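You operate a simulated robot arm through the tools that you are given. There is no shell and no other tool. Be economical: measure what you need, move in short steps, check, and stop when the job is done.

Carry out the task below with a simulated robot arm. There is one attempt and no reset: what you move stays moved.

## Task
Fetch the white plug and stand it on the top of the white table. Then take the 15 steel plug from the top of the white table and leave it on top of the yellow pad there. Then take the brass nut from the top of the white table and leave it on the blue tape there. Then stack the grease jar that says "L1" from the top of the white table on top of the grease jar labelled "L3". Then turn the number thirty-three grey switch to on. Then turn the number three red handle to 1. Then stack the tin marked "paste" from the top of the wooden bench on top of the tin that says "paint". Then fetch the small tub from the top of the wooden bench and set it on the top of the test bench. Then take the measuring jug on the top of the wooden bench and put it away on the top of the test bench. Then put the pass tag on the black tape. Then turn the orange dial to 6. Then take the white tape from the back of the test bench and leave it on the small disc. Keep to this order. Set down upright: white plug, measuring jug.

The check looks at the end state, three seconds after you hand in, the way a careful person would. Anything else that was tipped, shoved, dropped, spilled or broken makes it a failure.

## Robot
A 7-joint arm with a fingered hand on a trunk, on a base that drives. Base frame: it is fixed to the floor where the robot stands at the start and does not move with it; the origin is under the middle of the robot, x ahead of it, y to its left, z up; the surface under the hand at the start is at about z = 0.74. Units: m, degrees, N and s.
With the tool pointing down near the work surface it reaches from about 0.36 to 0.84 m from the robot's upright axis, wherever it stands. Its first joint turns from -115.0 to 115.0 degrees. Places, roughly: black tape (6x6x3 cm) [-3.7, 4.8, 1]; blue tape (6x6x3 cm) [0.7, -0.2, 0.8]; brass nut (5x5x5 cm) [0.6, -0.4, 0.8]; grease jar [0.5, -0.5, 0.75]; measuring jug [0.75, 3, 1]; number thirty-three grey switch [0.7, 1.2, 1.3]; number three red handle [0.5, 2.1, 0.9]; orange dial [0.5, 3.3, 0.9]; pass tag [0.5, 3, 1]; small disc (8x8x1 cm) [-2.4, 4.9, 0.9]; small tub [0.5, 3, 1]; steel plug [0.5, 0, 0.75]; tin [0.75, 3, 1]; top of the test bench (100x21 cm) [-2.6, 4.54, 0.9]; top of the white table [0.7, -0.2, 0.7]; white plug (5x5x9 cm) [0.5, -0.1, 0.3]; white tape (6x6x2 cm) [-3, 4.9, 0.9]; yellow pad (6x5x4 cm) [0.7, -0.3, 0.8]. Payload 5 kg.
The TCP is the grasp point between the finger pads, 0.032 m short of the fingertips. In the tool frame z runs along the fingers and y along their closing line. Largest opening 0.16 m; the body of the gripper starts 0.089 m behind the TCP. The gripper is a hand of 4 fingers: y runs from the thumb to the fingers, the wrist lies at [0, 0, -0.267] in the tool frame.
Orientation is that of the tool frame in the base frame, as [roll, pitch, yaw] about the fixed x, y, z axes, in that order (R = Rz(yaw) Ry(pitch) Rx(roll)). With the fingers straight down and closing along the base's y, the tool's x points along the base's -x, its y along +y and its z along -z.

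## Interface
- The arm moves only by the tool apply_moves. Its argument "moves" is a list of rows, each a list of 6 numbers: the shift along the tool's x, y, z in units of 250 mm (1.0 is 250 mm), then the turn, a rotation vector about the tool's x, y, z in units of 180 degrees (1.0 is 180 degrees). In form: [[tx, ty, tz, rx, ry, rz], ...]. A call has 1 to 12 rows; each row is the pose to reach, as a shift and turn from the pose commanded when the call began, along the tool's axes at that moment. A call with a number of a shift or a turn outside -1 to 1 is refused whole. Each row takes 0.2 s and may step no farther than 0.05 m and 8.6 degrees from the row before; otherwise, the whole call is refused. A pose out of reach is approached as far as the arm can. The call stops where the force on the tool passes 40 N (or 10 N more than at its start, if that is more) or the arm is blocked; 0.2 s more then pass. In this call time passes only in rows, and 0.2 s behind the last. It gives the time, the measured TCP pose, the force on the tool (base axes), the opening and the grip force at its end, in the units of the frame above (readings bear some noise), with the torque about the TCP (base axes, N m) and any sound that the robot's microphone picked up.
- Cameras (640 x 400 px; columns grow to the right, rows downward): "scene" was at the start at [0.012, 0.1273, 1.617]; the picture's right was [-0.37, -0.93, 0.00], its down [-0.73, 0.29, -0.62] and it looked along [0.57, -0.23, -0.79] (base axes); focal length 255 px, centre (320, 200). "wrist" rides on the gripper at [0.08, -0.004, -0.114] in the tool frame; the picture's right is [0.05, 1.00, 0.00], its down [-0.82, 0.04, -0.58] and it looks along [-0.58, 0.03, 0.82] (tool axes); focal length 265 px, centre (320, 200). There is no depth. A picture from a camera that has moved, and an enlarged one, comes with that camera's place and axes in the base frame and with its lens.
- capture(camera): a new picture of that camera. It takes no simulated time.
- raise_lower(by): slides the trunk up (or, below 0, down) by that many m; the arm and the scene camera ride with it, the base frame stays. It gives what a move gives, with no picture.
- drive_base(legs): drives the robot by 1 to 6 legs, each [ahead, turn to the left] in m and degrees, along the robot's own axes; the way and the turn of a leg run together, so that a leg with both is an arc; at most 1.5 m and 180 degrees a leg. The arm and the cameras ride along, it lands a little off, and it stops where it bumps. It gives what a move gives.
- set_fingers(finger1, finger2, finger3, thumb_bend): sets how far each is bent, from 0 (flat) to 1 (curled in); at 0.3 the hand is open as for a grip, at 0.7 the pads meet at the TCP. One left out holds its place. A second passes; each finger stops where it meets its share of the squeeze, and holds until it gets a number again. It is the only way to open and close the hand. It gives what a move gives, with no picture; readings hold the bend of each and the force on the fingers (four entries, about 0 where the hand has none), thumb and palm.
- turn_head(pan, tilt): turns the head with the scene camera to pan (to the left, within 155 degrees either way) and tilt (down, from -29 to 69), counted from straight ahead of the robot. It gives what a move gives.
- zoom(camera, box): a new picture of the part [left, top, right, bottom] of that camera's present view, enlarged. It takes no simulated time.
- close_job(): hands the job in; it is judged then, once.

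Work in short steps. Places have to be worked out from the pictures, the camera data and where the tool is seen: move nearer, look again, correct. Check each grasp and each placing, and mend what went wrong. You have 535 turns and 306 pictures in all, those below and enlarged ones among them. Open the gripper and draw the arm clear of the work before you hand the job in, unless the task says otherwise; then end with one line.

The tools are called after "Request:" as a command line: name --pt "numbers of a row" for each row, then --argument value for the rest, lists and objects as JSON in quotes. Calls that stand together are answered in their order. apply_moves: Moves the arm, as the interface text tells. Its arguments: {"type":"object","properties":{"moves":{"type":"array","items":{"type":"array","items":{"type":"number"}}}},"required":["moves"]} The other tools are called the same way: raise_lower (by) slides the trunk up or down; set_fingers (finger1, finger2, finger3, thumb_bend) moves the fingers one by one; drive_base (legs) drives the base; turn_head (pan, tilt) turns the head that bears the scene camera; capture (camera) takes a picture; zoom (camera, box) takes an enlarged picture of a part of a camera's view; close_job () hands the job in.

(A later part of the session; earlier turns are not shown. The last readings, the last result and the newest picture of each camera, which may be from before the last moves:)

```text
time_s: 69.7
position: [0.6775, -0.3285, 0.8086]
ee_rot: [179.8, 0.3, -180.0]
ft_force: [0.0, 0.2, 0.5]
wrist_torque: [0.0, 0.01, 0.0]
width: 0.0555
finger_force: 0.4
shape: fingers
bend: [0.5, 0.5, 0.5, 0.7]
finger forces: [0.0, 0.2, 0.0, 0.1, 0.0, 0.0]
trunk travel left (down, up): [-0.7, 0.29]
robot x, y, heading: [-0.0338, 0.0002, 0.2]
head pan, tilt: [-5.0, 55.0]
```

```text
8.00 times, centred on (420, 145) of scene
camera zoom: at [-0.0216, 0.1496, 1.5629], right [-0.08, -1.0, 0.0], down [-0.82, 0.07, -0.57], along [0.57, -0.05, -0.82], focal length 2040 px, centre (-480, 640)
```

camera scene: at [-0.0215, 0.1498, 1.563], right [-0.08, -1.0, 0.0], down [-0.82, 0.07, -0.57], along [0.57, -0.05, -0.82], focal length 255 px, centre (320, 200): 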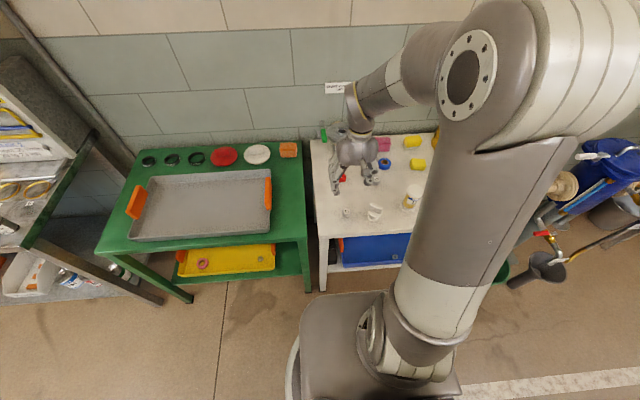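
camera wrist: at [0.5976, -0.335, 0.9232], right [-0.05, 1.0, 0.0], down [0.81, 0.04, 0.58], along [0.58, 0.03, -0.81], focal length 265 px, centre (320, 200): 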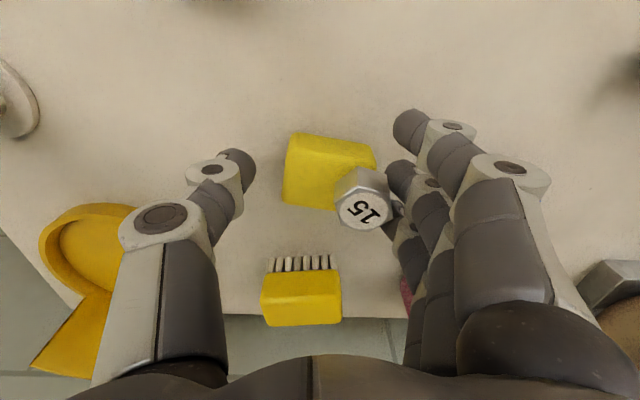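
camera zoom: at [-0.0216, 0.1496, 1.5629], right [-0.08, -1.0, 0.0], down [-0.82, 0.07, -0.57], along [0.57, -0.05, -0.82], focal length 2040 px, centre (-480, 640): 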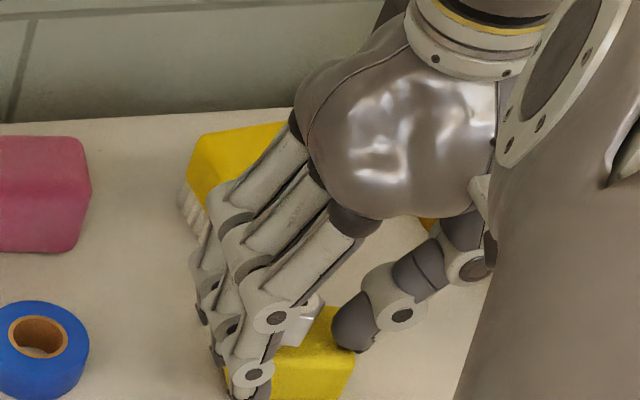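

I bend the thumb further until it meets the plug.

Request:
set_fingers --thumb_bend 0.85

Request:
zoom --camera "wrist" --box '[220, 100, 460, 250]'

```text
time_s: 70.7
position: [0.6773, -0.3298, 0.8095]
ee_rot: [179.7, 0.3, -179.9]
ft_force: [-0.3, -0.4, -0.8]
wrist_torque: [-0.05, -0.02, -0.05]
width: 0.0406
finger_force: 5.6
shape: fingers
bend: [0.5, 0.47, 0.5, 0.83]
finger forces: [0.0, 4.9, 1.0, 0.0, 5.3, 0.1]
trunk travel left (down, up): [-0.7, 0.29]
robot x, y, heading: [-0.0371, 0.0029, 0.1]
head pan, tilt: [-5.0, 55.0]
```

```text
2.67 times, centred on (340, 175) of wrist
camera zoom: at [0.5977, -0.3352, 0.9234], right [-0.05, 1.0, 0.0], down [0.81, 0.04, 0.58], along [0.58, 0.03, -0.81], focal length 708 px, centre (267, 267)
```

zoom: 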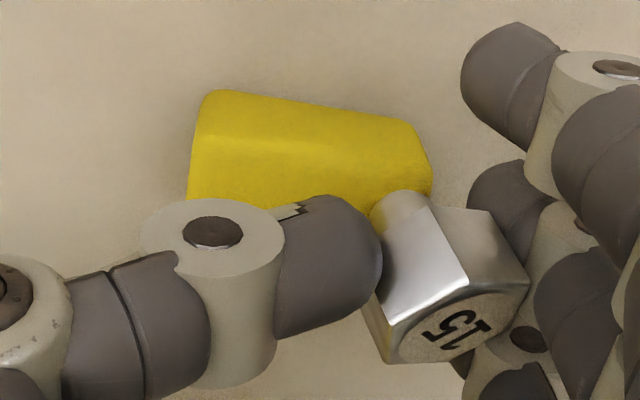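

The plug has tipped between thumb and middle finger. I firm up the grip, lift a little and look.

Request:
set_fingers --finger2 0.65 --thumb_bend 0.85

Request:
apply_moves --pt "0 0 -0.03 0 0 0" --pt "0 0 -0.1 0 0 0" --pt "0 0 -0.16 0 0 0"

Request:
capture --camera "wrist"

```text
time_s: 71.7
position: [0.6775, -0.3298, 0.8092]
ee_rot: [179.8, 0.3, -180.0]
ft_force: [0.6, -0.1, -0.9]
wrist_torque: [-0.04, 0.0, 0.01]
width: 0.0413
finger_force: 10.3
shape: fingers
bend: [0.5, 0.49, 0.5, 0.83]
finger forces: [0.1, 11.0, 0.3, 0.1, 10.5, 0.0]
trunk travel left (down, up): [-0.7, 0.29]
robot x, y, heading: [-0.0335, 0.0025, 0.1]
head pan, tilt: [-5.0, 55.0]
```

```text
time_s: 72.5
position: [0.6772, -0.3289, 0.8504]
ee_rot: [179.8, 0.3, -179.9]
ft_force: [-0.7, 0.6, -0.9]
wrist_torque: [-0.07, 0.0, 0.01]
width: 0.0408
finger_force: 11.2
shape: fingers
bend: [0.5, 0.49, 0.5, 0.83]
finger forces: [0.1, 11.0, 0.3, 0.0, 10.5, 0.0]
trunk travel left (down, up): [-0.7, 0.29]
robot x, y, heading: [-0.0329, 0.0023, 0.3]
head pan, tilt: [-5.0, 55.0]
```

```text
242 pictures are left
camera wrist: at [0.597, -0.3359, 0.9637], right [-0.05, 1.0, 0.0], down [0.81, 0.04, 0.58], along [0.58, 0.03, -0.81], focal length 265 px, centre (320, 200)
```

wrist: 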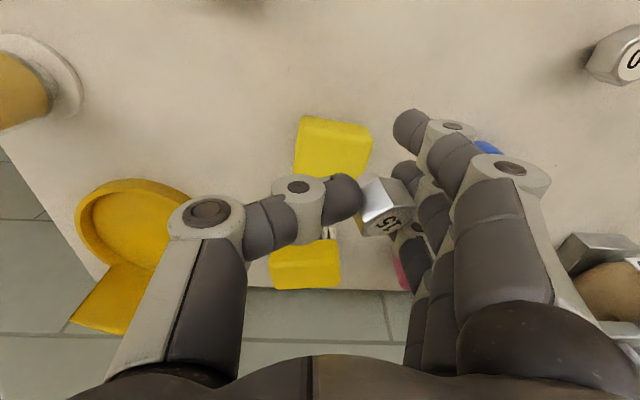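

It is held but leaning with its top toward +x. I tilt the hand 35° forward to bring the plug upright and check with both cameras.

Request:
apply_moves --pt "0 0 -0.1 0 -0.04 0" --pt "0 0 -0.2 0 -0.08 0" --pt "0 0 -0.3 0 -0.12 0" --pt "0 0 -0.3 0 -0.16 0" --pt "0 0 -0.3 0 -0.19 0"

Request:
capture --camera "wrist"

Request:
zoom --camera "scene" --box '[370, 90, 470, 152]'

```text
time_s: 73.7
position: [0.6774, -0.3308, 0.9261]
ee_rot: [179.8, 34.7, 180.0]
ft_force: [0.6, 0.4, -0.9]
wrist_torque: [-0.02, -0.02, 0.05]
width: 0.0409
finger_force: 10.8
shape: fingers
bend: [0.5, 0.49, 0.5, 0.83]
finger forces: [0.0, 11.0, 0.1, 0.0, 10.6, 0.0]
trunk travel left (down, up): [-0.7, 0.29]
robot x, y, heading: [-0.0341, 0.0018, 0.3]
head pan, tilt: [-5.0, 55.0]
```

```text
241 pictures are left
camera wrist: at [0.5463, -0.3363, 0.974], right [-0.04, 1.0, -0.03], down [0.34, 0.04, 0.94], along [0.94, 0.03, -0.34], focal length 265 px, centre (320, 200)
```

wrist: 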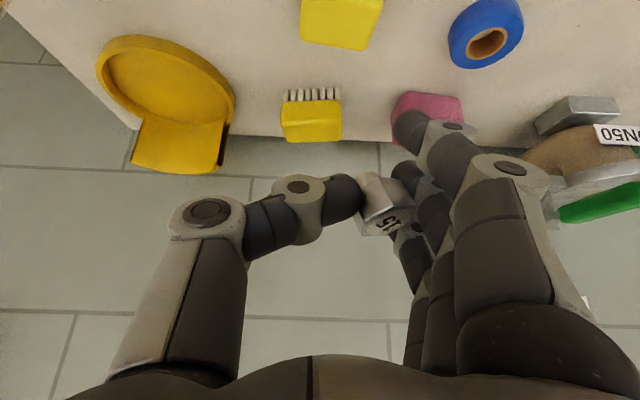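

```text
6.40 times, centred on (420, 121) of scene
camera zoom: at [-0.0216, 0.1491, 1.563], right [-0.08, -1.0, 0.0], down [-0.82, 0.07, -0.57], along [0.57, -0.05, -0.82], focal length 1632 px, centre (-320, 706)
```

zoom: 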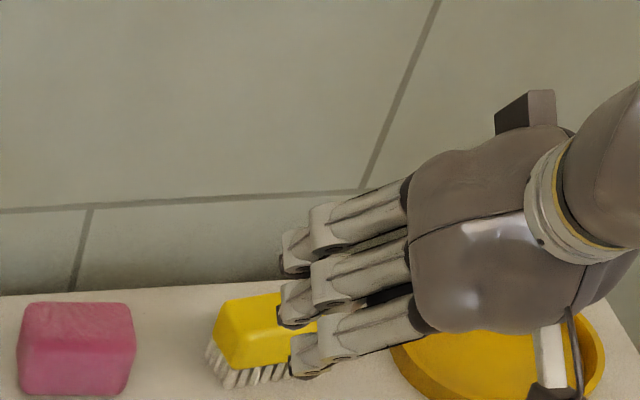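

I zoom on the plug to judge its attitude.

Request:
zoom --camera "wrist" --box '[320, 140, 448, 260]'

```text
3.33 times, centred on (384, 200) of wrist
camera zoom: at [0.5463, -0.3363, 0.974], right [-0.04, 1.0, -0.03], down [0.34, 0.04, 0.94], along [0.94, 0.03, -0.34], focal length 885 px, centre (107, 200)
```

zoom: 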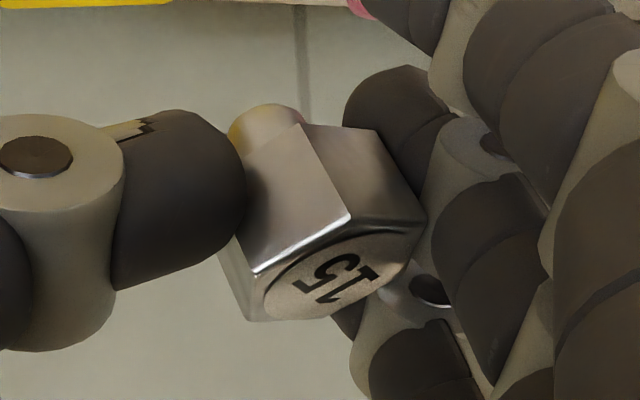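

The plug (hex head with a narrower shank below) leans about 20° toward +y and 7° back. I roll the hand to correct that.

Request:
apply_moves --pt "0 0 0 -0.03 0.013 0.021" --pt "0 0 0 -0.06 0.026 0.042" --pt "0 0 0 -0.091 0.039 0.064"

Request:
zoom --camera "wrist" --box '[320, 140, 448, 260]'

Request:
zoom --camera "scene" --box '[370, 90, 470, 152]'

```text
time_s: 74.5
position: [0.6763, -0.3304, 0.9248]
ee_rot: [157.4, 25.3, 168.5]
ft_force: [-0.4, 1.1, -1.7]
wrist_torque: [-0.06, 0.02, 0.0]
width: 0.0412
finger_force: 10.8
shape: fingers
bend: [0.5, 0.49, 0.5, 0.83]
finger forces: [0.0, 10.9, 0.2, 0.0, 10.9, 0.1]
trunk travel left (down, up): [-0.7, 0.29]
robot x, y, heading: [-0.0348, 0.0003, 0.2]
head pan, tilt: [-5.0, 55.0]
```

```text
3.33 times, centred on (384, 200) of wrist
camera zoom: at [0.5538, -0.3544, 0.9844], right [-0.02, 0.95, 0.32], down [0.46, -0.28, 0.85], along [0.89, 0.17, -0.42], focal length 885 px, centre (107, 200)
```

zoom: 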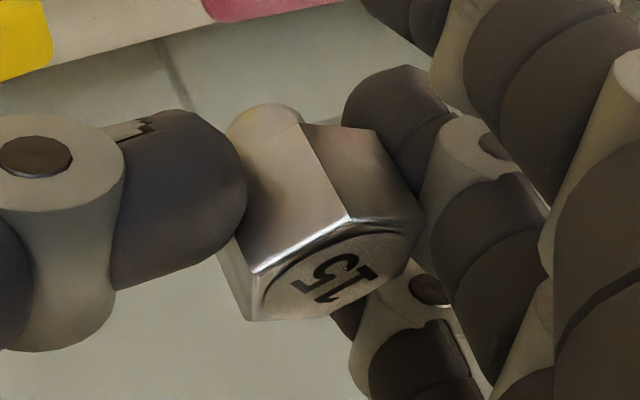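

```text
6.40 times, centred on (420, 121) of scene
camera zoom: at [-0.0212, 0.1491, 1.563], right [-0.08, -1.0, 0.0], down [-0.82, 0.07, -0.57], along [0.57, -0.05, -0.82], focal length 1632 px, centre (-320, 706)
```

zoom: 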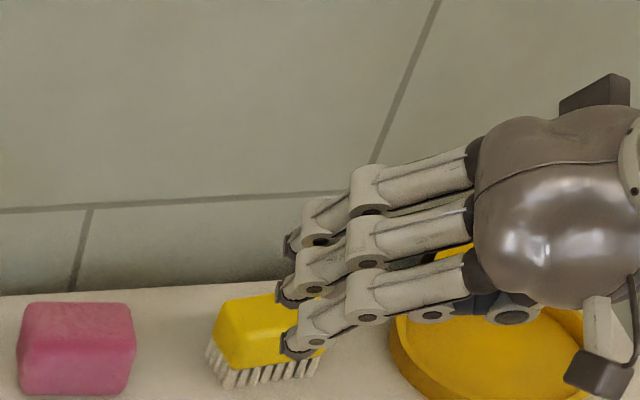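

By this view the plug is upright, its axis at about (0.679, -0.300) and its base about 8 mm below the TCP. I lower it to just above the pad.

Request:
apply_moves --pt "0.042 -0.055 0.099 0 0 0" --pt "0.085 -0.111 0.198 0 0 0" --pt "0.127 -0.166 0.297 0 0 0" --pt "0.17 -0.222 0.396 0 0 0"

Request:
capture --camera "wrist"

Request:
zoom --camera "scene" --box '[370, 110, 470, 172]'

```text
time_s: 75.5
position: [0.6832, -0.3461, 0.8043]
ee_rot: [157.6, 25.4, 168.7]
ft_force: [0.8, -0.1, -2.2]
wrist_torque: [-0.03, 0.03, 0.0]
width: 0.0408
finger_force: 11.4
shape: fingers
bend: [0.5, 0.49, 0.5, 0.83]
finger forces: [0.0, 11.0, 0.2, 0.0, 10.9, 0.0]
trunk travel left (down, up): [-0.7, 0.29]
robot x, y, heading: [-0.0335, 0.0009, 0.4]
head pan, tilt: [-5.0, 55.0]
```

```text
236 pictures are left
camera wrist: at [0.5613, -0.3688, 0.8647], right [-0.02, 0.95, 0.32], down [0.46, -0.28, 0.85], along [0.89, 0.17, -0.42], focal length 265 px, centre (320, 200)
```

wrist: 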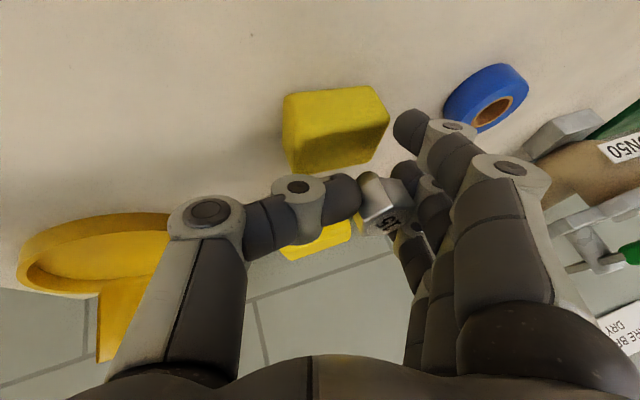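

```text
6.40 times, centred on (420, 141) of scene
camera zoom: at [-0.021, 0.149, 1.563], right [-0.08, -1.0, 0.0], down [-0.82, 0.07, -0.57], along [0.57, -0.05, -0.82], focal length 1632 px, centre (-320, 578)
```

zoom: 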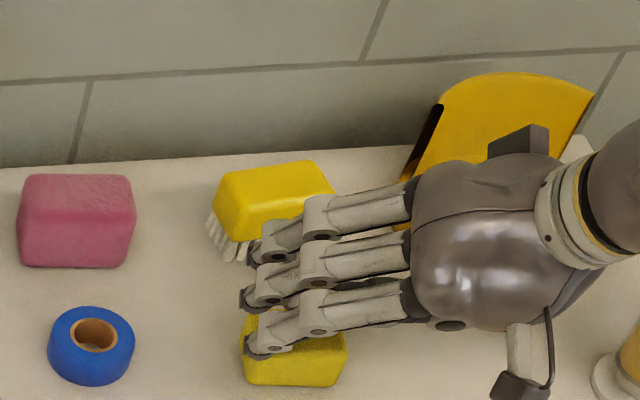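

The pad spans x 0.665–0.704, y -0.348 to -0.295, and the plug should be at about (0.686, -0.316) over it. I lower in small steps.

Request:
apply_moves --pt "0.0085 -0.007 0.0167 0 0 0" --pt "0.017 -0.0139 0.0334 0 0 0"

Request:
apply_moves --pt "0.0051 -0.0042 0.01 0 0 0" --pt "0.0085 -0.007 0.0167 0 0 0"

Request:
zoom --camera "wrist" --box '[260, 70, 452, 190]'

```text
time_s: 76.1
position: [0.6839, -0.3454, 0.7969]
ee_rot: [157.5, 25.5, 168.6]
ft_force: [0.2, 0.6, 8.1]
wrist_torque: [0.57, 0.09, -0.02]
width: 0.0465
finger_force: 14.9
shape: fingers
bend: [0.48, 0.49, 0.5, 0.83]
finger forces: [7.8, 10.9, 0.2, 0.0, 11.3, 0.0]
trunk travel left (down, up): [-0.7, 0.29]
robot x, y, heading: [-0.0346, 0.0027, 0.4]
head pan, tilt: [-5.0, 55.0]
```

```text
time_s: 76.7
position: [0.6835, -0.3453, 0.789]
ee_rot: [157.6, 25.5, 168.6]
ft_force: [-0.6, -0.2, -2.0]
wrist_torque: [-0.04, 0.01, 0.02]
width: 0.0415
finger_force: 10.9
shape: fingers
bend: [0.5, 0.49, 0.5, 0.83]
finger forces: [0.1, 11.0, 0.2, 0.0, 10.9, 0.1]
trunk travel left (down, up): [-0.7, 0.29]
robot x, y, heading: [-0.0342, -0.0018, 0.2]
head pan, tilt: [-5.0, 55.0]
```

```text
3.33 times, centred on (356, 130) of wrist
camera zoom: at [0.5605, -0.37, 0.8492], right [-0.02, 0.95, 0.32], down [0.46, -0.28, 0.85], along [0.89, 0.17, -0.42], focal length 885 px, centre (200, 433)
```

zoom: 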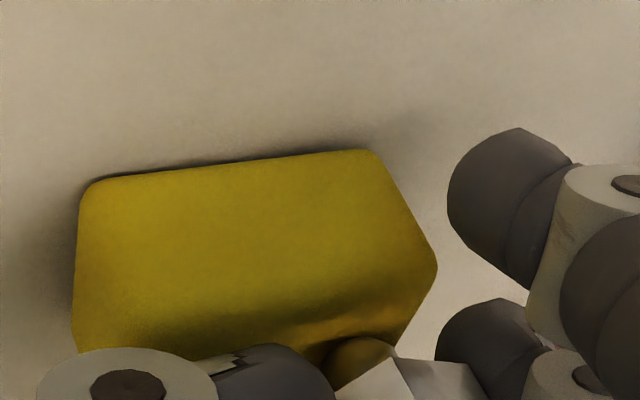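

Finger 1 brushed past the pad's edge but is now clear, and the shank is over the pad top. I continue down gently.

Request:
apply_moves --pt "0.0034 -0.0028 0.0067 0 0 0" --pt "0.0051 -0.0042 0.01 0 0 0"

Request:
apply_moves --pt "0.0034 -0.0028 0.0067 0 0 0" --pt "0.0051 -0.0042 0.01 0 0 0"

Request:
zoom --camera "wrist" --box '[260, 90, 452, 210]'

```text
time_s: 77.3
position: [0.6844, -0.3448, 0.7883]
ee_rot: [157.6, 25.5, 168.7]
ft_force: [-0.9, 0.4, 2.2]
wrist_torque: [0.03, -0.03, -0.01]
width: 0.0416
finger_force: 11.2
shape: fingers
bend: [0.5, 0.49, 0.5, 0.84]
finger forces: [0.1, 11.0, 0.4, 0.1, 11.0, 0.0]
trunk travel left (down, up): [-0.7, 0.29]
robot x, y, heading: [-0.0344, 0.0016, 0.3]
head pan, tilt: [-5.0, 55.0]
```

```text
time_s: 77.9
position: [0.6829, -0.3452, 0.7876]
ee_rot: [157.5, 25.6, 168.5]
ft_force: [1.0, -0.1, 12.3]
wrist_torque: [0.42, -0.16, -0.05]
width: 0.0415
finger_force: 11.4
shape: fingers
bend: [0.5, 0.49, 0.49, 0.85]
finger forces: [0.0, 11.5, 1.6, 0.0, 10.5, 0.0]
trunk travel left (down, up): [-0.7, 0.29]
robot x, y, heading: [-0.0374, 0.0025, 0.3]
head pan, tilt: [-5.0, 55.0]
```

```text
3.33 times, centred on (356, 150) of wrist
camera zoom: at [0.5605, -0.3693, 0.8457], right [-0.02, 0.95, 0.32], down [0.45, -0.28, 0.85], along [0.89, 0.17, -0.42], focal length 885 px, centre (200, 367)
```

zoom: 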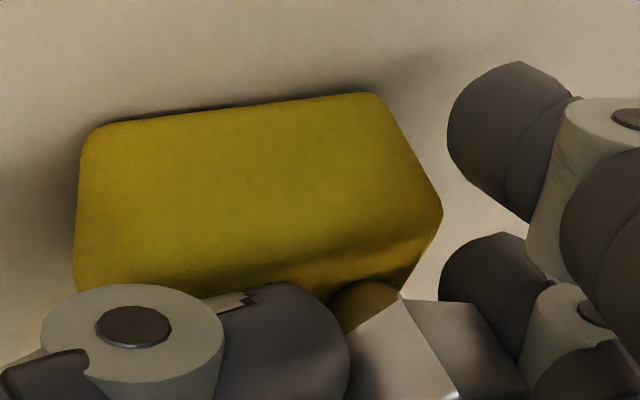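

The plug is seated on the pad with 12 N. I release with thumb and finger 2 only.

Request:
set_fingers --finger2 0.44 --thumb_bend 0.74

Request:
capture --camera "wrist"

```text
time_s: 78.9
position: [0.6825, -0.3451, 0.7871]
ee_rot: [157.7, 25.6, 168.6]
ft_force: [-0.6, 0.3, 27.7]
wrist_torque: [0.35, -0.04, 0.02]
width: 0.0405
finger_force: 14.8
shape: fingers
bend: [0.5, 0.44, 0.49, 0.82]
finger forces: [0.0, 0.0, 2.4, 0.0, 27.0, 0.0]
trunk travel left (down, up): [-0.7, 0.29]
robot x, y, heading: [-0.0332, -0.0014, 0.6]
head pan, tilt: [-5.0, 55.0]
```

```text
232 pictures are left
camera wrist: at [0.5595, -0.3692, 0.8464], right [-0.02, 0.95, 0.32], down [0.45, -0.28, 0.85], along [0.89, 0.16, -0.42], focal length 265 px, centre (320, 200)
```

wrist: 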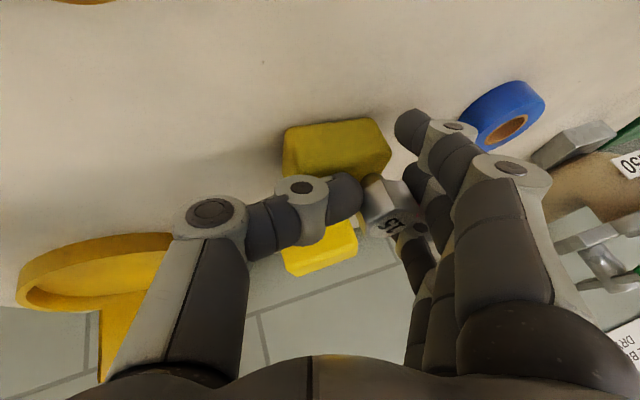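

The thumb tip is pressing on the pad as it uncurls. I rise 8 mm to free it.

Request:
apply_moves --pt "-0.0068 0.0055 -0.0134 0 0 0" --pt "-0.0136 0.0111 -0.0267 0 0 0"

Request:
zoom --camera "wrist" --box '[260, 110, 452, 230]'

```text
time_s: 79.5
position: [0.6822, -0.3438, 0.7916]
ee_rot: [157.6, 25.3, 168.7]
ft_force: [-2.1, 2.6, 11.2]
wrist_torque: [0.21, -0.01, 0.01]
width: 0.0414
finger_force: 5.8
shape: fingers
bend: [0.5, 0.44, 0.5, 0.8]
finger forces: [0.0, 0.0, 0.3, 0.0, 11.3, 0.1]
trunk travel left (down, up): [-0.7, 0.29]
robot x, y, heading: [-0.0382, 0.0028, 0.2]
head pan, tilt: [-5.0, 55.0]
```

```text
3.33 times, centred on (356, 170) of wrist
camera zoom: at [0.5592, -0.3677, 0.8508], right [-0.02, 0.95, 0.32], down [0.46, -0.28, 0.85], along [0.89, 0.17, -0.43], focal length 885 px, centre (200, 300)
```

zoom: 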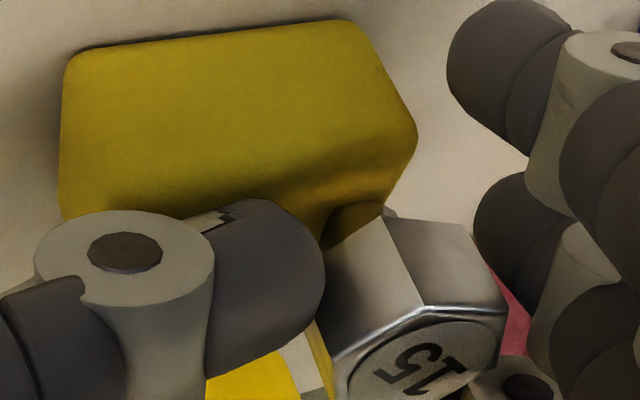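

The plug stands free. I rise straight up in small steps so the thumb can open fully.

Request:
apply_moves --pt "-0.0102 0.0083 -0.02 0 0 0" --pt "-0.0204 0.0167 -0.04 0 0 0"

Request:
zoom --camera "wrist" --box '[260, 110, 452, 230]'

```text
time_s: 80.1
position: [0.6828, -0.3459, 0.8038]
ee_rot: [157.6, 25.3, 168.7]
ft_force: [0.7, 0.2, 0.3]
wrist_torque: [-0.04, -0.02, -0.04]
width: 0.0487
finger_force: 0.2
shape: fingers
bend: [0.5, 0.44, 0.5, 0.74]
finger forces: [0.1, 0.1, 0.0, 0.1, 0.2, 0.0]
trunk travel left (down, up): [-0.7, 0.29]
robot x, y, heading: [-0.0354, 0.0009, 0.1]
head pan, tilt: [-5.0, 55.0]
```

```text
3.33 times, centred on (356, 170) of wrist
camera zoom: at [0.5597, -0.3693, 0.8628], right [-0.02, 0.95, 0.32], down [0.46, -0.28, 0.85], along [0.89, 0.17, -0.43], focal length 885 px, centre (200, 300)
```

zoom: 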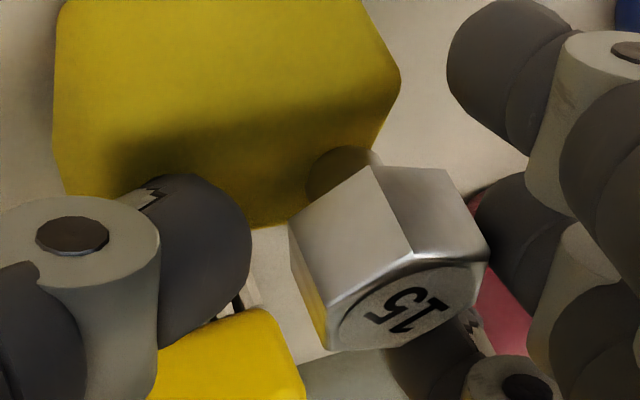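

The thumb is free. I rise clear and inspect the plug on the pad.

Request:
apply_moves --pt "-0.034 0.0278 -0.067 0 0 0" --pt "-0.085 0.07 -0.167 0 0 0" --pt "-0.153 0.125 -0.3 0 0 0" --pt "-0.21 0.17 -0.42 0 0 0"

Request:
zoom --camera "wrist" --box '[230, 0, 422, 120]'

Request:
zoom --camera "scene" --box '[380, 120, 460, 170]'

```text
time_s: 81.1
position: [0.6843, -0.3442, 0.9289]
ee_rot: [157.6, 25.3, 168.6]
ft_force: [0.4, -0.1, -0.3]
wrist_torque: [-0.03, 0.01, 0.01]
width: 0.0487
finger_force: 0.0
shape: fingers
bend: [0.5, 0.44, 0.5, 0.74]
finger forces: [0.1, 0.0, 0.0, 0.0, 0.0, 0.0]
trunk travel left (down, up): [-0.7, 0.29]
robot x, y, heading: [-0.0332, -0.0011, 0.2]
head pan, tilt: [-5.0, 55.0]
```

```text
3.33 times, centred on (326, 60) of wrist
camera zoom: at [0.5606, -0.3686, 0.9895], right [-0.02, 0.95, 0.32], down [0.46, -0.28, 0.85], along [0.89, 0.17, -0.42], focal length 885 px, centre (300, 667)
```

zoom: 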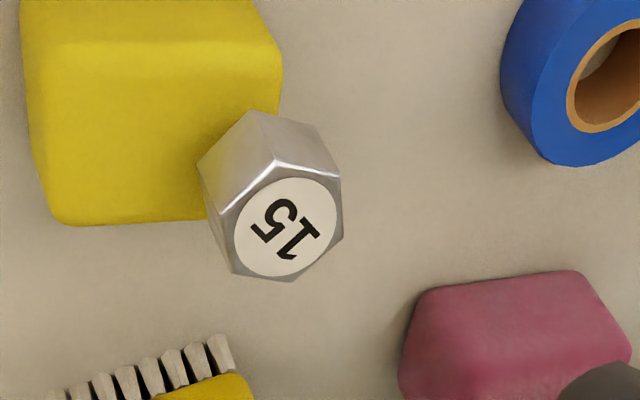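

```text
8.00 times, centred on (420, 145) of scene
camera zoom: at [-0.0219, 0.1499, 1.5628], right [-0.08, -1.0, 0.0], down [-0.82, 0.07, -0.57], along [0.57, -0.05, -0.82], focal length 2040 px, centre (-480, 640)
```

zoom: 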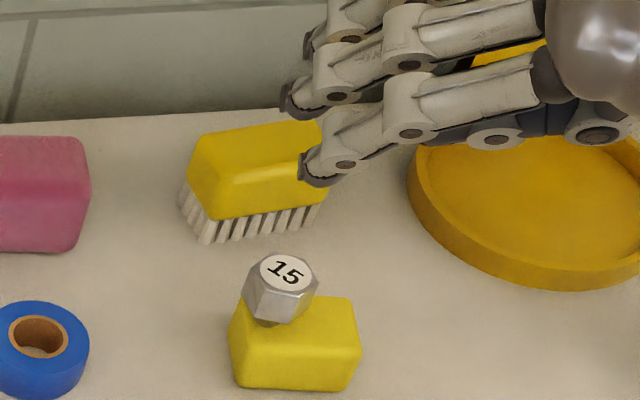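

The plug stands on the pad with its shank inside the edges. I unwind the hand's roll and tilt back to vertical, higher up.

Request:
apply_moves --pt "-0.08 0.03 -0.12 0.03 -0.013 -0.021" --pt "-0.08 0.03 -0.2 0.06 -0.026 -0.042" --pt "-0.08 0.03 -0.25 0.091 -0.039 -0.064"

Request:
apply_moves --pt "0.1 0 0 0 0.04 0" --pt "0.2 0 0 0 0.08 0" --pt "0.3 0 0 0 0.12 0" --pt "0.4 0 0 0 0.16 0" --pt "0.4 0 0 0 0.191 0"

Request:
capture --camera "wrist"

```text
time_s: 81.9
position: [0.6712, -0.3597, 0.9932]
ee_rot: [180.0, 34.5, -179.8]
ft_force: [0.1, -0.5, -0.1]
wrist_torque: [0.0, -0.02, 0.01]
width: 0.0484
finger_force: 0.1
shape: fingers
bend: [0.5, 0.44, 0.5, 0.74]
finger forces: [0.1, 0.0, 0.1, 0.1, 0.0, 0.0]
trunk travel left (down, up): [-0.7, 0.29]
robot x, y, heading: [-0.0367, -0.0023, 0.3]
head pan, tilt: [-5.0, 55.0]
```

```text
time_s: 83.1
position: [0.5895, -0.361, 0.9348]
ee_rot: [179.8, 0.1, -179.9]
ft_force: [0.2, 0.2, -0.1]
wrist_torque: [0.01, -0.01, 0.0]
width: 0.0488
finger_force: 0.0
shape: fingers
bend: [0.5, 0.44, 0.5, 0.74]
finger forces: [0.0, 0.1, 0.1, 0.0, 0.1, 0.0]
trunk travel left (down, up): [-0.7, 0.29]
robot x, y, heading: [-0.032, -0.005, 0.4]
head pan, tilt: [-5.0, 55.0]
```

```text
227 pictures are left
camera wrist: at [0.5095, -0.3663, 1.0499], right [-0.05, 1.0, 0.0], down [0.81, 0.04, 0.58], along [0.58, 0.03, -0.82], focal length 265 px, centre (320, 200)
```

wrist: 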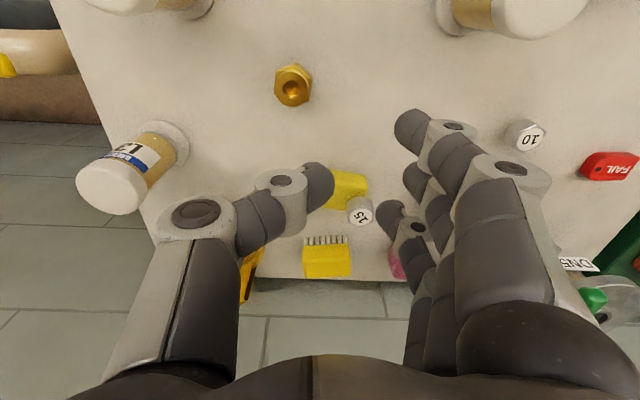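

The brass nut is at about (0.57, -0.388). I zoom to see its shape.

Request:
zoom --camera "wrist" --box '[240, 50, 352, 120]'

Request:
zoom --camera "scene" --box '[380, 120, 508, 200]'

```text
5.71 times, centred on (296, 85) of wrist
camera zoom: at [0.5095, -0.3663, 1.0499], right [-0.05, 1.0, 0.0], down [0.81, 0.04, 0.58], along [0.58, 0.03, -0.82], focal length 1517 px, centre (457, 857)
```

zoom: 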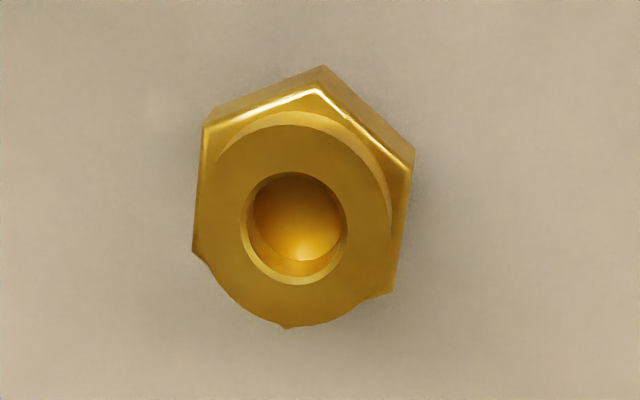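

```text
5.00 times, centred on (444, 160) of scene
camera zoom: at [-0.021, 0.1497, 1.5629], right [-0.08, -1.0, 0.0], down [-0.82, 0.07, -0.57], along [0.57, -0.05, -0.82], focal length 1275 px, centre (-300, 400)
```

zoom: 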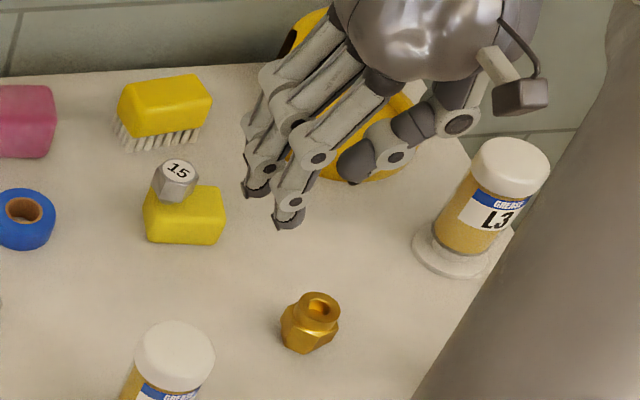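

The nut is a hex with a collar on top, about (0.568, -0.388), its flats facing ±y. I open to 0.09 m and go down over it.

Request:
set_fingers --finger1 0.48 --finger2 0.5 --finger3 0.48 --thumb_bend 0.5

Request:
apply_moves --pt "0.086 -0.108 0.08 0 0 0" --pt "0.086 -0.108 0.2 0 0 0" --pt "0.086 -0.108 0.36 0 0 0"

Request:
capture --camera "wrist"

```text
time_s: 84.1
position: [0.5883, -0.3607, 0.9366]
ee_rot: [179.8, 0.2, -179.9]
ft_force: [-0.8, 0.2, 0.4]
wrist_torque: [0.02, 0.0, 0.0]
width: 0.0945
finger_force: 0.1
shape: fingers
bend: [0.48, 0.5, 0.48, 0.5]
finger forces: [0.1, 0.0, 0.0, 0.0, 0.1, 0.0]
trunk travel left (down, up): [-0.7, 0.29]
robot x, y, heading: [-0.0345, 0.004, 0.3]
head pan, tilt: [-5.0, 55.0]
```

```text
time_s: 84.9
position: [0.5665, -0.3891, 0.8436]
ee_rot: [179.8, 0.1, -179.9]
ft_force: [0.3, 0.0, -0.4]
wrist_torque: [-0.04, 0.05, 0.0]
width: 0.0948
finger_force: 0.0
shape: fingers
bend: [0.48, 0.5, 0.48, 0.5]
finger forces: [0.0, 0.0, 0.0, 0.1, 0.0, 0.0]
trunk travel left (down, up): [-0.7, 0.29]
robot x, y, heading: [-0.0374, -0.001, 0.2]
head pan, tilt: [-5.0, 55.0]
```

```text
224 pictures are left
camera wrist: at [0.4871, -0.394, 0.9585], right [-0.05, 1.0, 0.0], down [0.81, 0.04, 0.58], along [0.58, 0.03, -0.81], focal length 265 px, centre (320, 200)
```

wrist: 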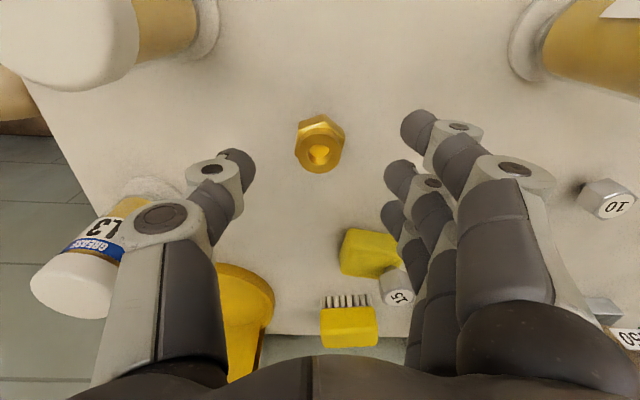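

Well centred. I descend to z 0.787 and close thumb and middle finger on it.

Request:
apply_moves --pt "0.01 -0.002 0.1 0 0 0" --pt "0.01 -0.004 0.18 0 0 0" --pt "0.01 -0.004 0.226 0 0 0"

Request:
set_fingers --finger2 0.72 --thumb_bend 0.72

Request:
capture --camera "wrist"

```text
time_s: 85.7
position: [0.5635, -0.3886, 0.7884]
ee_rot: [179.9, 0.2, -179.9]
ft_force: [0.3, -0.1, -0.3]
wrist_torque: [0.01, 0.01, -0.01]
width: 0.0945
finger_force: 0.1
shape: fingers
bend: [0.48, 0.5, 0.48, 0.5]
finger forces: [0.1, 0.0, 0.0, 0.0, 0.0, 0.0]
trunk travel left (down, up): [-0.7, 0.29]
robot x, y, heading: [-0.0327, 0.0009, 0.5]
head pan, tilt: [-5.0, 55.0]
```

```text
time_s: 86.7
position: [0.5635, -0.3889, 0.7884]
ee_rot: [179.8, 0.2, -179.9]
ft_force: [0.2, -0.1, 0.3]
wrist_torque: [0.0, 0.0, 0.0]
width: 0.0682
finger_force: 11.7
shape: fingers
bend: [0.48, 0.6, 0.48, 0.67]
finger forces: [0.0, 11.7, 0.0, 0.0, 12.0, 0.0]
trunk travel left (down, up): [-0.7, 0.29]
robot x, y, heading: [-0.0343, 0.0011, 0.4]
head pan, tilt: [-5.0, 55.0]
```

```text
223 pictures are left
camera wrist: at [0.4839, -0.3949, 0.9025], right [-0.05, 1.0, 0.0], down [0.81, 0.04, 0.58], along [0.58, 0.03, -0.81], focal length 265 px, centre (320, 200)
```

wrist: 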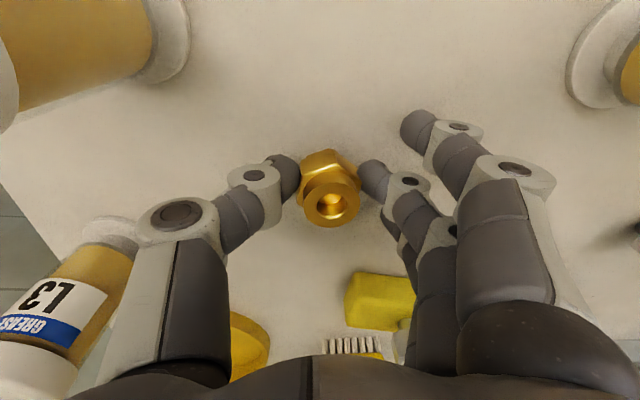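

Gripped with 12 N. I lift it straight up.

Request:
apply_moves --pt "0 0 -0.1 0 0 0" --pt "0 0 -0.27 0 0 0" --pt "0 0 -0.45 0 0 0" --pt "0 0 -0.63 0 0 0"

Request:
apply_moves --pt "-0.07 0.14 0 0 0 0" --pt "-0.14 0.28 0 0 0 0" --pt "-0.21 0.42 0 0 0 0" --pt "-0.28 0.56 0 0 0 0" --pt "-0.35 0.68 0 0 0 0" --pt "-0.4 0.76 0 0 0 0"

Request:
capture --camera "wrist"

Request:
zoom --camera "scene" --box '[340, 110, 468, 190]'

```text
time_s: 87.7
position: [0.5629, -0.3901, 0.9452]
ee_rot: [179.9, 0.2, -179.9]
ft_force: [0.0, -0.1, -1.7]
wrist_torque: [0.02, 0.02, 0.04]
width: 0.0681
finger_force: 11.5
shape: fingers
bend: [0.48, 0.6, 0.48, 0.68]
finger forces: [0.0, 11.9, 0.1, 0.0, 11.5, 0.0]
trunk travel left (down, up): [-0.7, 0.29]
robot x, y, heading: [-0.0333, 0.0057, 0.3]
head pan, tilt: [-5.0, 55.0]
```

```text
time_s: 89.1
position: [0.6669, -0.1981, 0.9467]
ee_rot: [179.9, 0.1, -179.9]
ft_force: [0.5, 0.3, -1.6]
wrist_torque: [0.0, -0.01, 0.01]
width: 0.0679
finger_force: 11.5
shape: fingers
bend: [0.48, 0.6, 0.48, 0.68]
finger forces: [0.1, 11.8, 0.0, 0.0, 11.6, 0.0]
trunk travel left (down, up): [-0.7, 0.29]
robot x, y, heading: [-0.0357, 0.0029, 0.3]
head pan, tilt: [-5.0, 55.0]
```

```text
222 pictures are left
camera wrist: at [0.5871, -0.2035, 1.0609], right [-0.05, 1.0, 0.0], down [0.81, 0.04, 0.58], along [0.58, 0.03, -0.82], focal length 265 px, centre (320, 200)
```

wrist: 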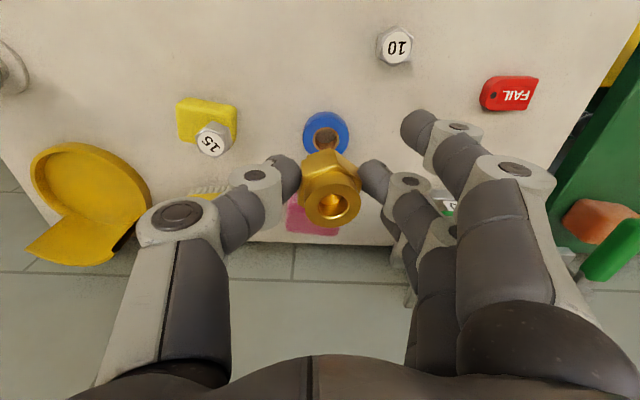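

```text
5.00 times, centred on (404, 150) of scene
camera zoom: at [-0.021, 0.1501, 1.5629], right [-0.08, -1.0, 0.0], down [-0.82, 0.07, -0.57], along [0.57, -0.05, -0.82], focal length 1275 px, centre (-100, 450)
```

zoom: 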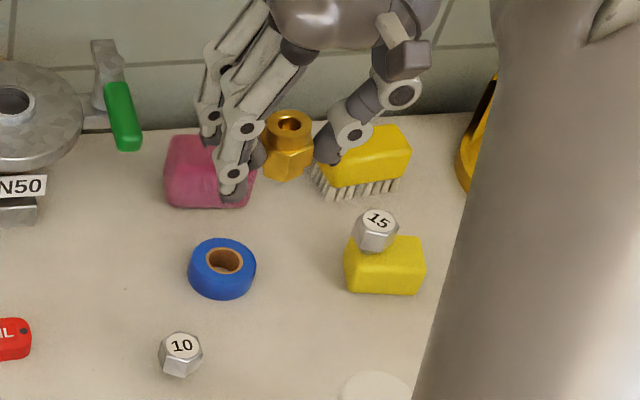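

The tape's centre is (0.697, -0.186) and the nut sits at TCP +(−0.001, +0.0045). I move over it and down to z 0.84.

Request:
apply_moves --pt "-0.124 0.03 0.08 0 0 0" --pt "-0.124 0.03 0.22 0 0 0" --pt "-0.124 0.03 0.36 0 0 0" --pt "-0.124 0.03 0.425 0 0 0"

Request:
capture --camera "wrist"

Request:
zoom --camera "scene" --box '[340, 120, 436, 180]'

```text
time_s: 90.1
position: [0.6968, -0.1904, 0.8402]
ee_rot: [179.8, 0.1, -179.9]
ft_force: [-0.2, 0.1, -1.9]
wrist_torque: [0.01, 0.02, -0.01]
width: 0.068
finger_force: 11.4
shape: fingers
bend: [0.48, 0.6, 0.48, 0.68]
finger forces: [0.0, 11.6, 0.0, 0.1, 11.5, 0.1]
trunk travel left (down, up): [-0.7, 0.29]
robot x, y, heading: [-0.0363, 0.001, 0.4]
head pan, tilt: [-5.0, 55.0]
```

```text
220 pictures are left
camera wrist: at [0.6171, -0.1968, 0.9539], right [-0.05, 1.0, 0.0], down [0.81, 0.04, 0.58], along [0.58, 0.03, -0.82], focal length 265 px, centre (320, 200)
```

wrist: 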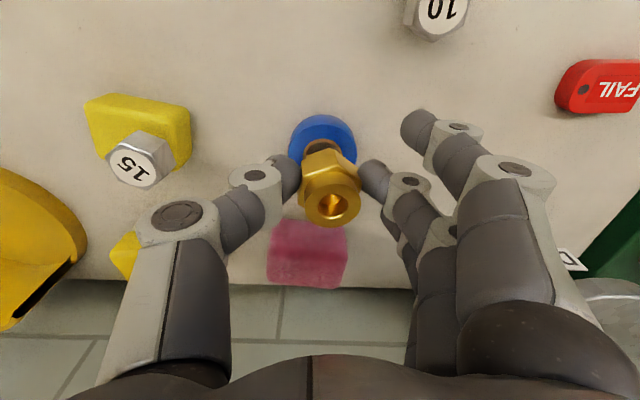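

```text
6.67 times, centred on (388, 150) of scene
camera zoom: at [-0.0209, 0.1497, 1.563], right [-0.08, -1.0, 0.0], down [-0.82, 0.07, -0.57], along [0.57, -0.05, -0.82], focal length 1700 px, centre (-133, 533)
```

zoom: 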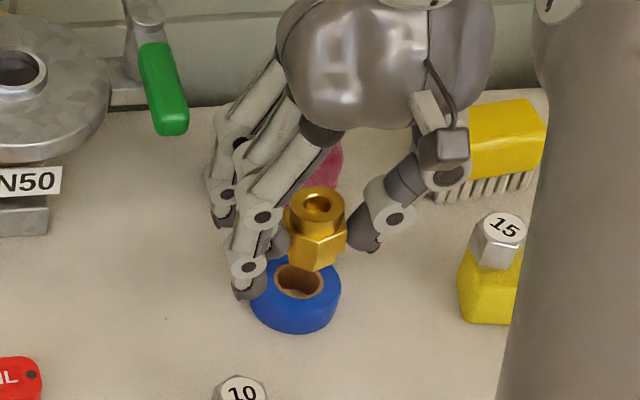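

The nut lines up over the tape within 4 mm. I nudge y +3 mm and lower until contact.

Request:
apply_moves --pt "0 0.012 0.03 0 0 0" --pt "0 0.012 0.06 0 0 0"

Request:
apply_moves --pt "0 0 0.012 0 0 0" --pt "0 0 0.02 0 0 0"

Request:
apply_moves --pt "0 0 0.006 0 0 0" --pt "0 0 0.012 0 0 0"

```text
time_s: 90.7
position: [0.6958, -0.1855, 0.8249]
ee_rot: [179.8, 0.2, -179.9]
ft_force: [-0.1, 0.4, -1.4]
wrist_torque: [0.0, -0.02, 0.0]
width: 0.0677
finger_force: 11.7
shape: fingers
bend: [0.48, 0.6, 0.48, 0.68]
finger forces: [0.1, 11.6, 0.1, 0.0, 11.5, 0.0]
trunk travel left (down, up): [-0.7, 0.29]
robot x, y, heading: [-0.034, 0.0012, 0.3]
head pan, tilt: [-5.0, 55.0]
```

```text
time_s: 91.3
position: [0.696, -0.188, 0.8213]
ee_rot: [179.8, 0.2, -179.8]
ft_force: [-0.2, -0.3, -1.6]
wrist_torque: [-0.02, 0.05, 0.01]
width: 0.0679
finger_force: 11.5
shape: fingers
bend: [0.48, 0.6, 0.48, 0.68]
finger forces: [0.0, 11.8, 0.0, 0.0, 11.4, 0.0]
trunk travel left (down, up): [-0.7, 0.29]
robot x, y, heading: [-0.0339, -0.0001, 0.2]
head pan, tilt: [-5.0, 55.0]
```

```text
time_s: 91.9
position: [0.6949, -0.1867, 0.8177]
ee_rot: [179.8, 0.2, -179.9]
ft_force: [0.5, -0.3, -1.6]
wrist_torque: [-0.05, 0.02, 0.01]
width: 0.0677
finger_force: 11.8
shape: fingers
bend: [0.48, 0.6, 0.48, 0.68]
finger forces: [0.0, 11.7, 0.0, 0.0, 11.5, 0.0]
trunk travel left (down, up): [-0.7, 0.29]
robot x, y, heading: [-0.0341, 0.0003, 0.2]
head pan, tilt: [-5.0, 55.0]
```

Still no contact; further down in 3 mm steps.

Request:
apply_moves --pt "0 0 0.006 0 0 0" --pt "0 0 0.012 0 0 0"

Request:
apply_moves --pt "0 0 0.006 0 0 0" --pt "0 0 0.012 0 0 0"

Request:
zoom --camera "wrist" --box '[250, 90, 410, 220]'

```text
time_s: 92.5
position: [0.6959, -0.1867, 0.8157]
ee_rot: [179.7, 0.1, -179.9]
ft_force: [-0.6, -0.2, -1.9]
wrist_torque: [-0.04, 0.01, -0.02]
width: 0.0679
finger_force: 11.0
shape: fingers
bend: [0.48, 0.6, 0.48, 0.68]
finger forces: [0.0, 11.8, 0.0, 0.0, 11.5, 0.0]
trunk travel left (down, up): [-0.7, 0.29]
robot x, y, heading: [-0.034, 0.0013, 0.2]
head pan, tilt: [-5.0, 55.0]
```

```text
time_s: 93.1
position: [0.6959, -0.1869, 0.8113]
ee_rot: [179.8, 0.2, -179.9]
ft_force: [0.3, 0.0, -2.2]
wrist_torque: [0.0, 0.05, 0.0]
width: 0.068
finger_force: 11.2
shape: fingers
bend: [0.48, 0.6, 0.48, 0.68]
finger forces: [0.0, 11.7, 0.0, 0.1, 11.5, 0.1]
trunk travel left (down, up): [-0.7, 0.29]
robot x, y, heading: [-0.0325, 0.0009, 0.4]
head pan, tilt: [-5.0, 55.0]
```

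```text
3.08 times, centred on (330, 155) of wrist
camera zoom: at [0.6161, -0.1929, 0.9262], right [-0.05, 1.0, 0.0], down [0.81, 0.04, 0.58], along [0.58, 0.03, -0.81], focal length 817 px, centre (289, 338)
```

zoom: 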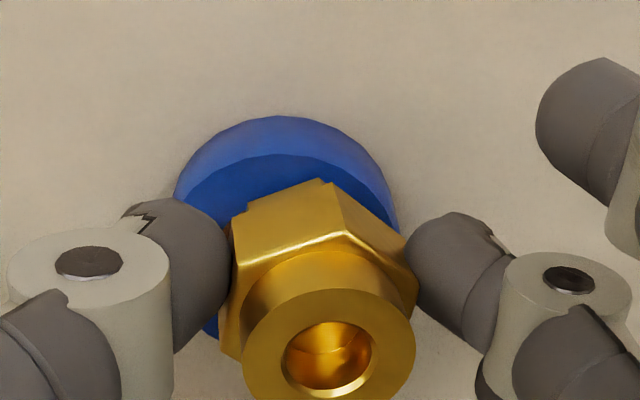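

Relative to the tape edge the nut is nearly concentric. I shift 4 mm to -y and continue down.

Request:
apply_moves --pt "-0.008 -0.014 0.008 0 0 0" --pt "-0.008 -0.014 0.014 0 0 0"

Request:
apply_moves --pt "0 0 0.006 0 0 0" --pt "0 0 0.012 0 0 0"

Request:
apply_moves --pt "0 0 0.006 0 0 0" --pt "0 0 0.012 0 0 0"

```text
time_s: 93.7
position: [0.6972, -0.191, 0.8107]
ee_rot: [179.9, 0.2, -179.9]
ft_force: [-1.0, -0.4, 4.8]
wrist_torque: [0.11, 0.01, 0.01]
width: 0.0679
finger_force: 12.9
shape: fingers
bend: [0.48, 0.6, 0.48, 0.68]
finger forces: [0.1, 12.6, 0.0, 0.1, 12.4, 0.1]
trunk travel left (down, up): [-0.7, 0.29]
robot x, y, heading: [-0.0374, -0.0002, 0.4]
head pan, tilt: [-5.0, 55.0]
```

```text
time_s: 94.3
position: [0.6967, -0.1917, 0.8088]
ee_rot: [179.9, 0.3, -179.9]
ft_force: [-3.3, -1.5, 15.2]
wrist_torque: [0.27, 0.05, 0.06]
width: 0.0677
finger_force: 14.5
shape: fingers
bend: [0.48, 0.62, 0.48, 0.68]
finger forces: [0.0, 14.6, 0.1, 0.1, 15.2, 0.0]
trunk travel left (down, up): [-0.7, 0.29]
robot x, y, heading: [-0.0343, 0.002, 0.3]
head pan, tilt: [-5.0, 55.0]
```

```text
time_s: 94.9
position: [0.696, -0.1917, 0.8053]
ee_rot: [179.9, 0.4, -179.9]
ft_force: [-3.6, -2.7, 21.2]
wrist_torque: [0.14, 0.04, 0.04]
width: 0.0681
finger_force: 17.0
shape: fingers
bend: [0.48, 0.62, 0.48, 0.68]
finger forces: [0.0, 15.5, 0.0, 0.0, 17.8, 0.1]
trunk travel left (down, up): [-0.7, 0.29]
robot x, y, heading: [-0.0364, 0.0017, 0.4]
head pan, tilt: [-5.0, 55.0]
```

Contact: the nut rests on the tape. I release thumb and middle finger.

Request:
set_fingers --finger2 0.5 --thumb_bend 0.5

Request:
capture --camera "wrist"

```text
time_s: 95.9
position: [0.6985, -0.1918, 0.8044]
ee_rot: [179.8, 0.2, -179.9]
ft_force: [0.5, 0.1, 0.7]
wrist_torque: [-0.02, -0.02, 0.0]
width: 0.0945
finger_force: 0.0
shape: fingers
bend: [0.48, 0.5, 0.48, 0.5]
finger forces: [0.0, 0.0, 0.0, 0.0, 0.1, 0.0]
trunk travel left (down, up): [-0.7, 0.29]
robot x, y, heading: [-0.034, -0.0007, 0.2]
head pan, tilt: [-5.0, 55.0]
```

```text
217 pictures are left
camera wrist: at [0.618, -0.1967, 0.9171], right [-0.05, 1.0, 0.0], down [0.81, 0.04, 0.58], along [0.58, 0.03, -0.81], focal length 265 px, centre (320, 200)
```

wrist: 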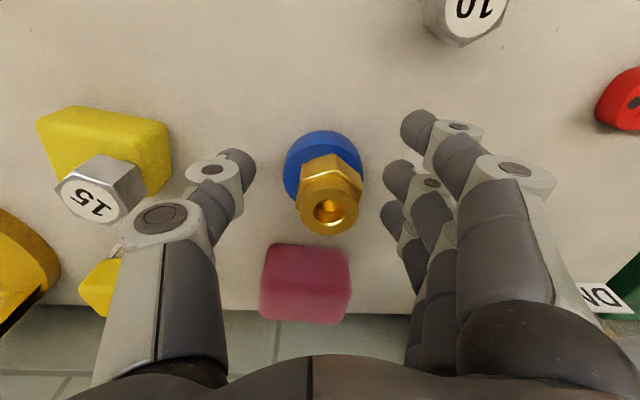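

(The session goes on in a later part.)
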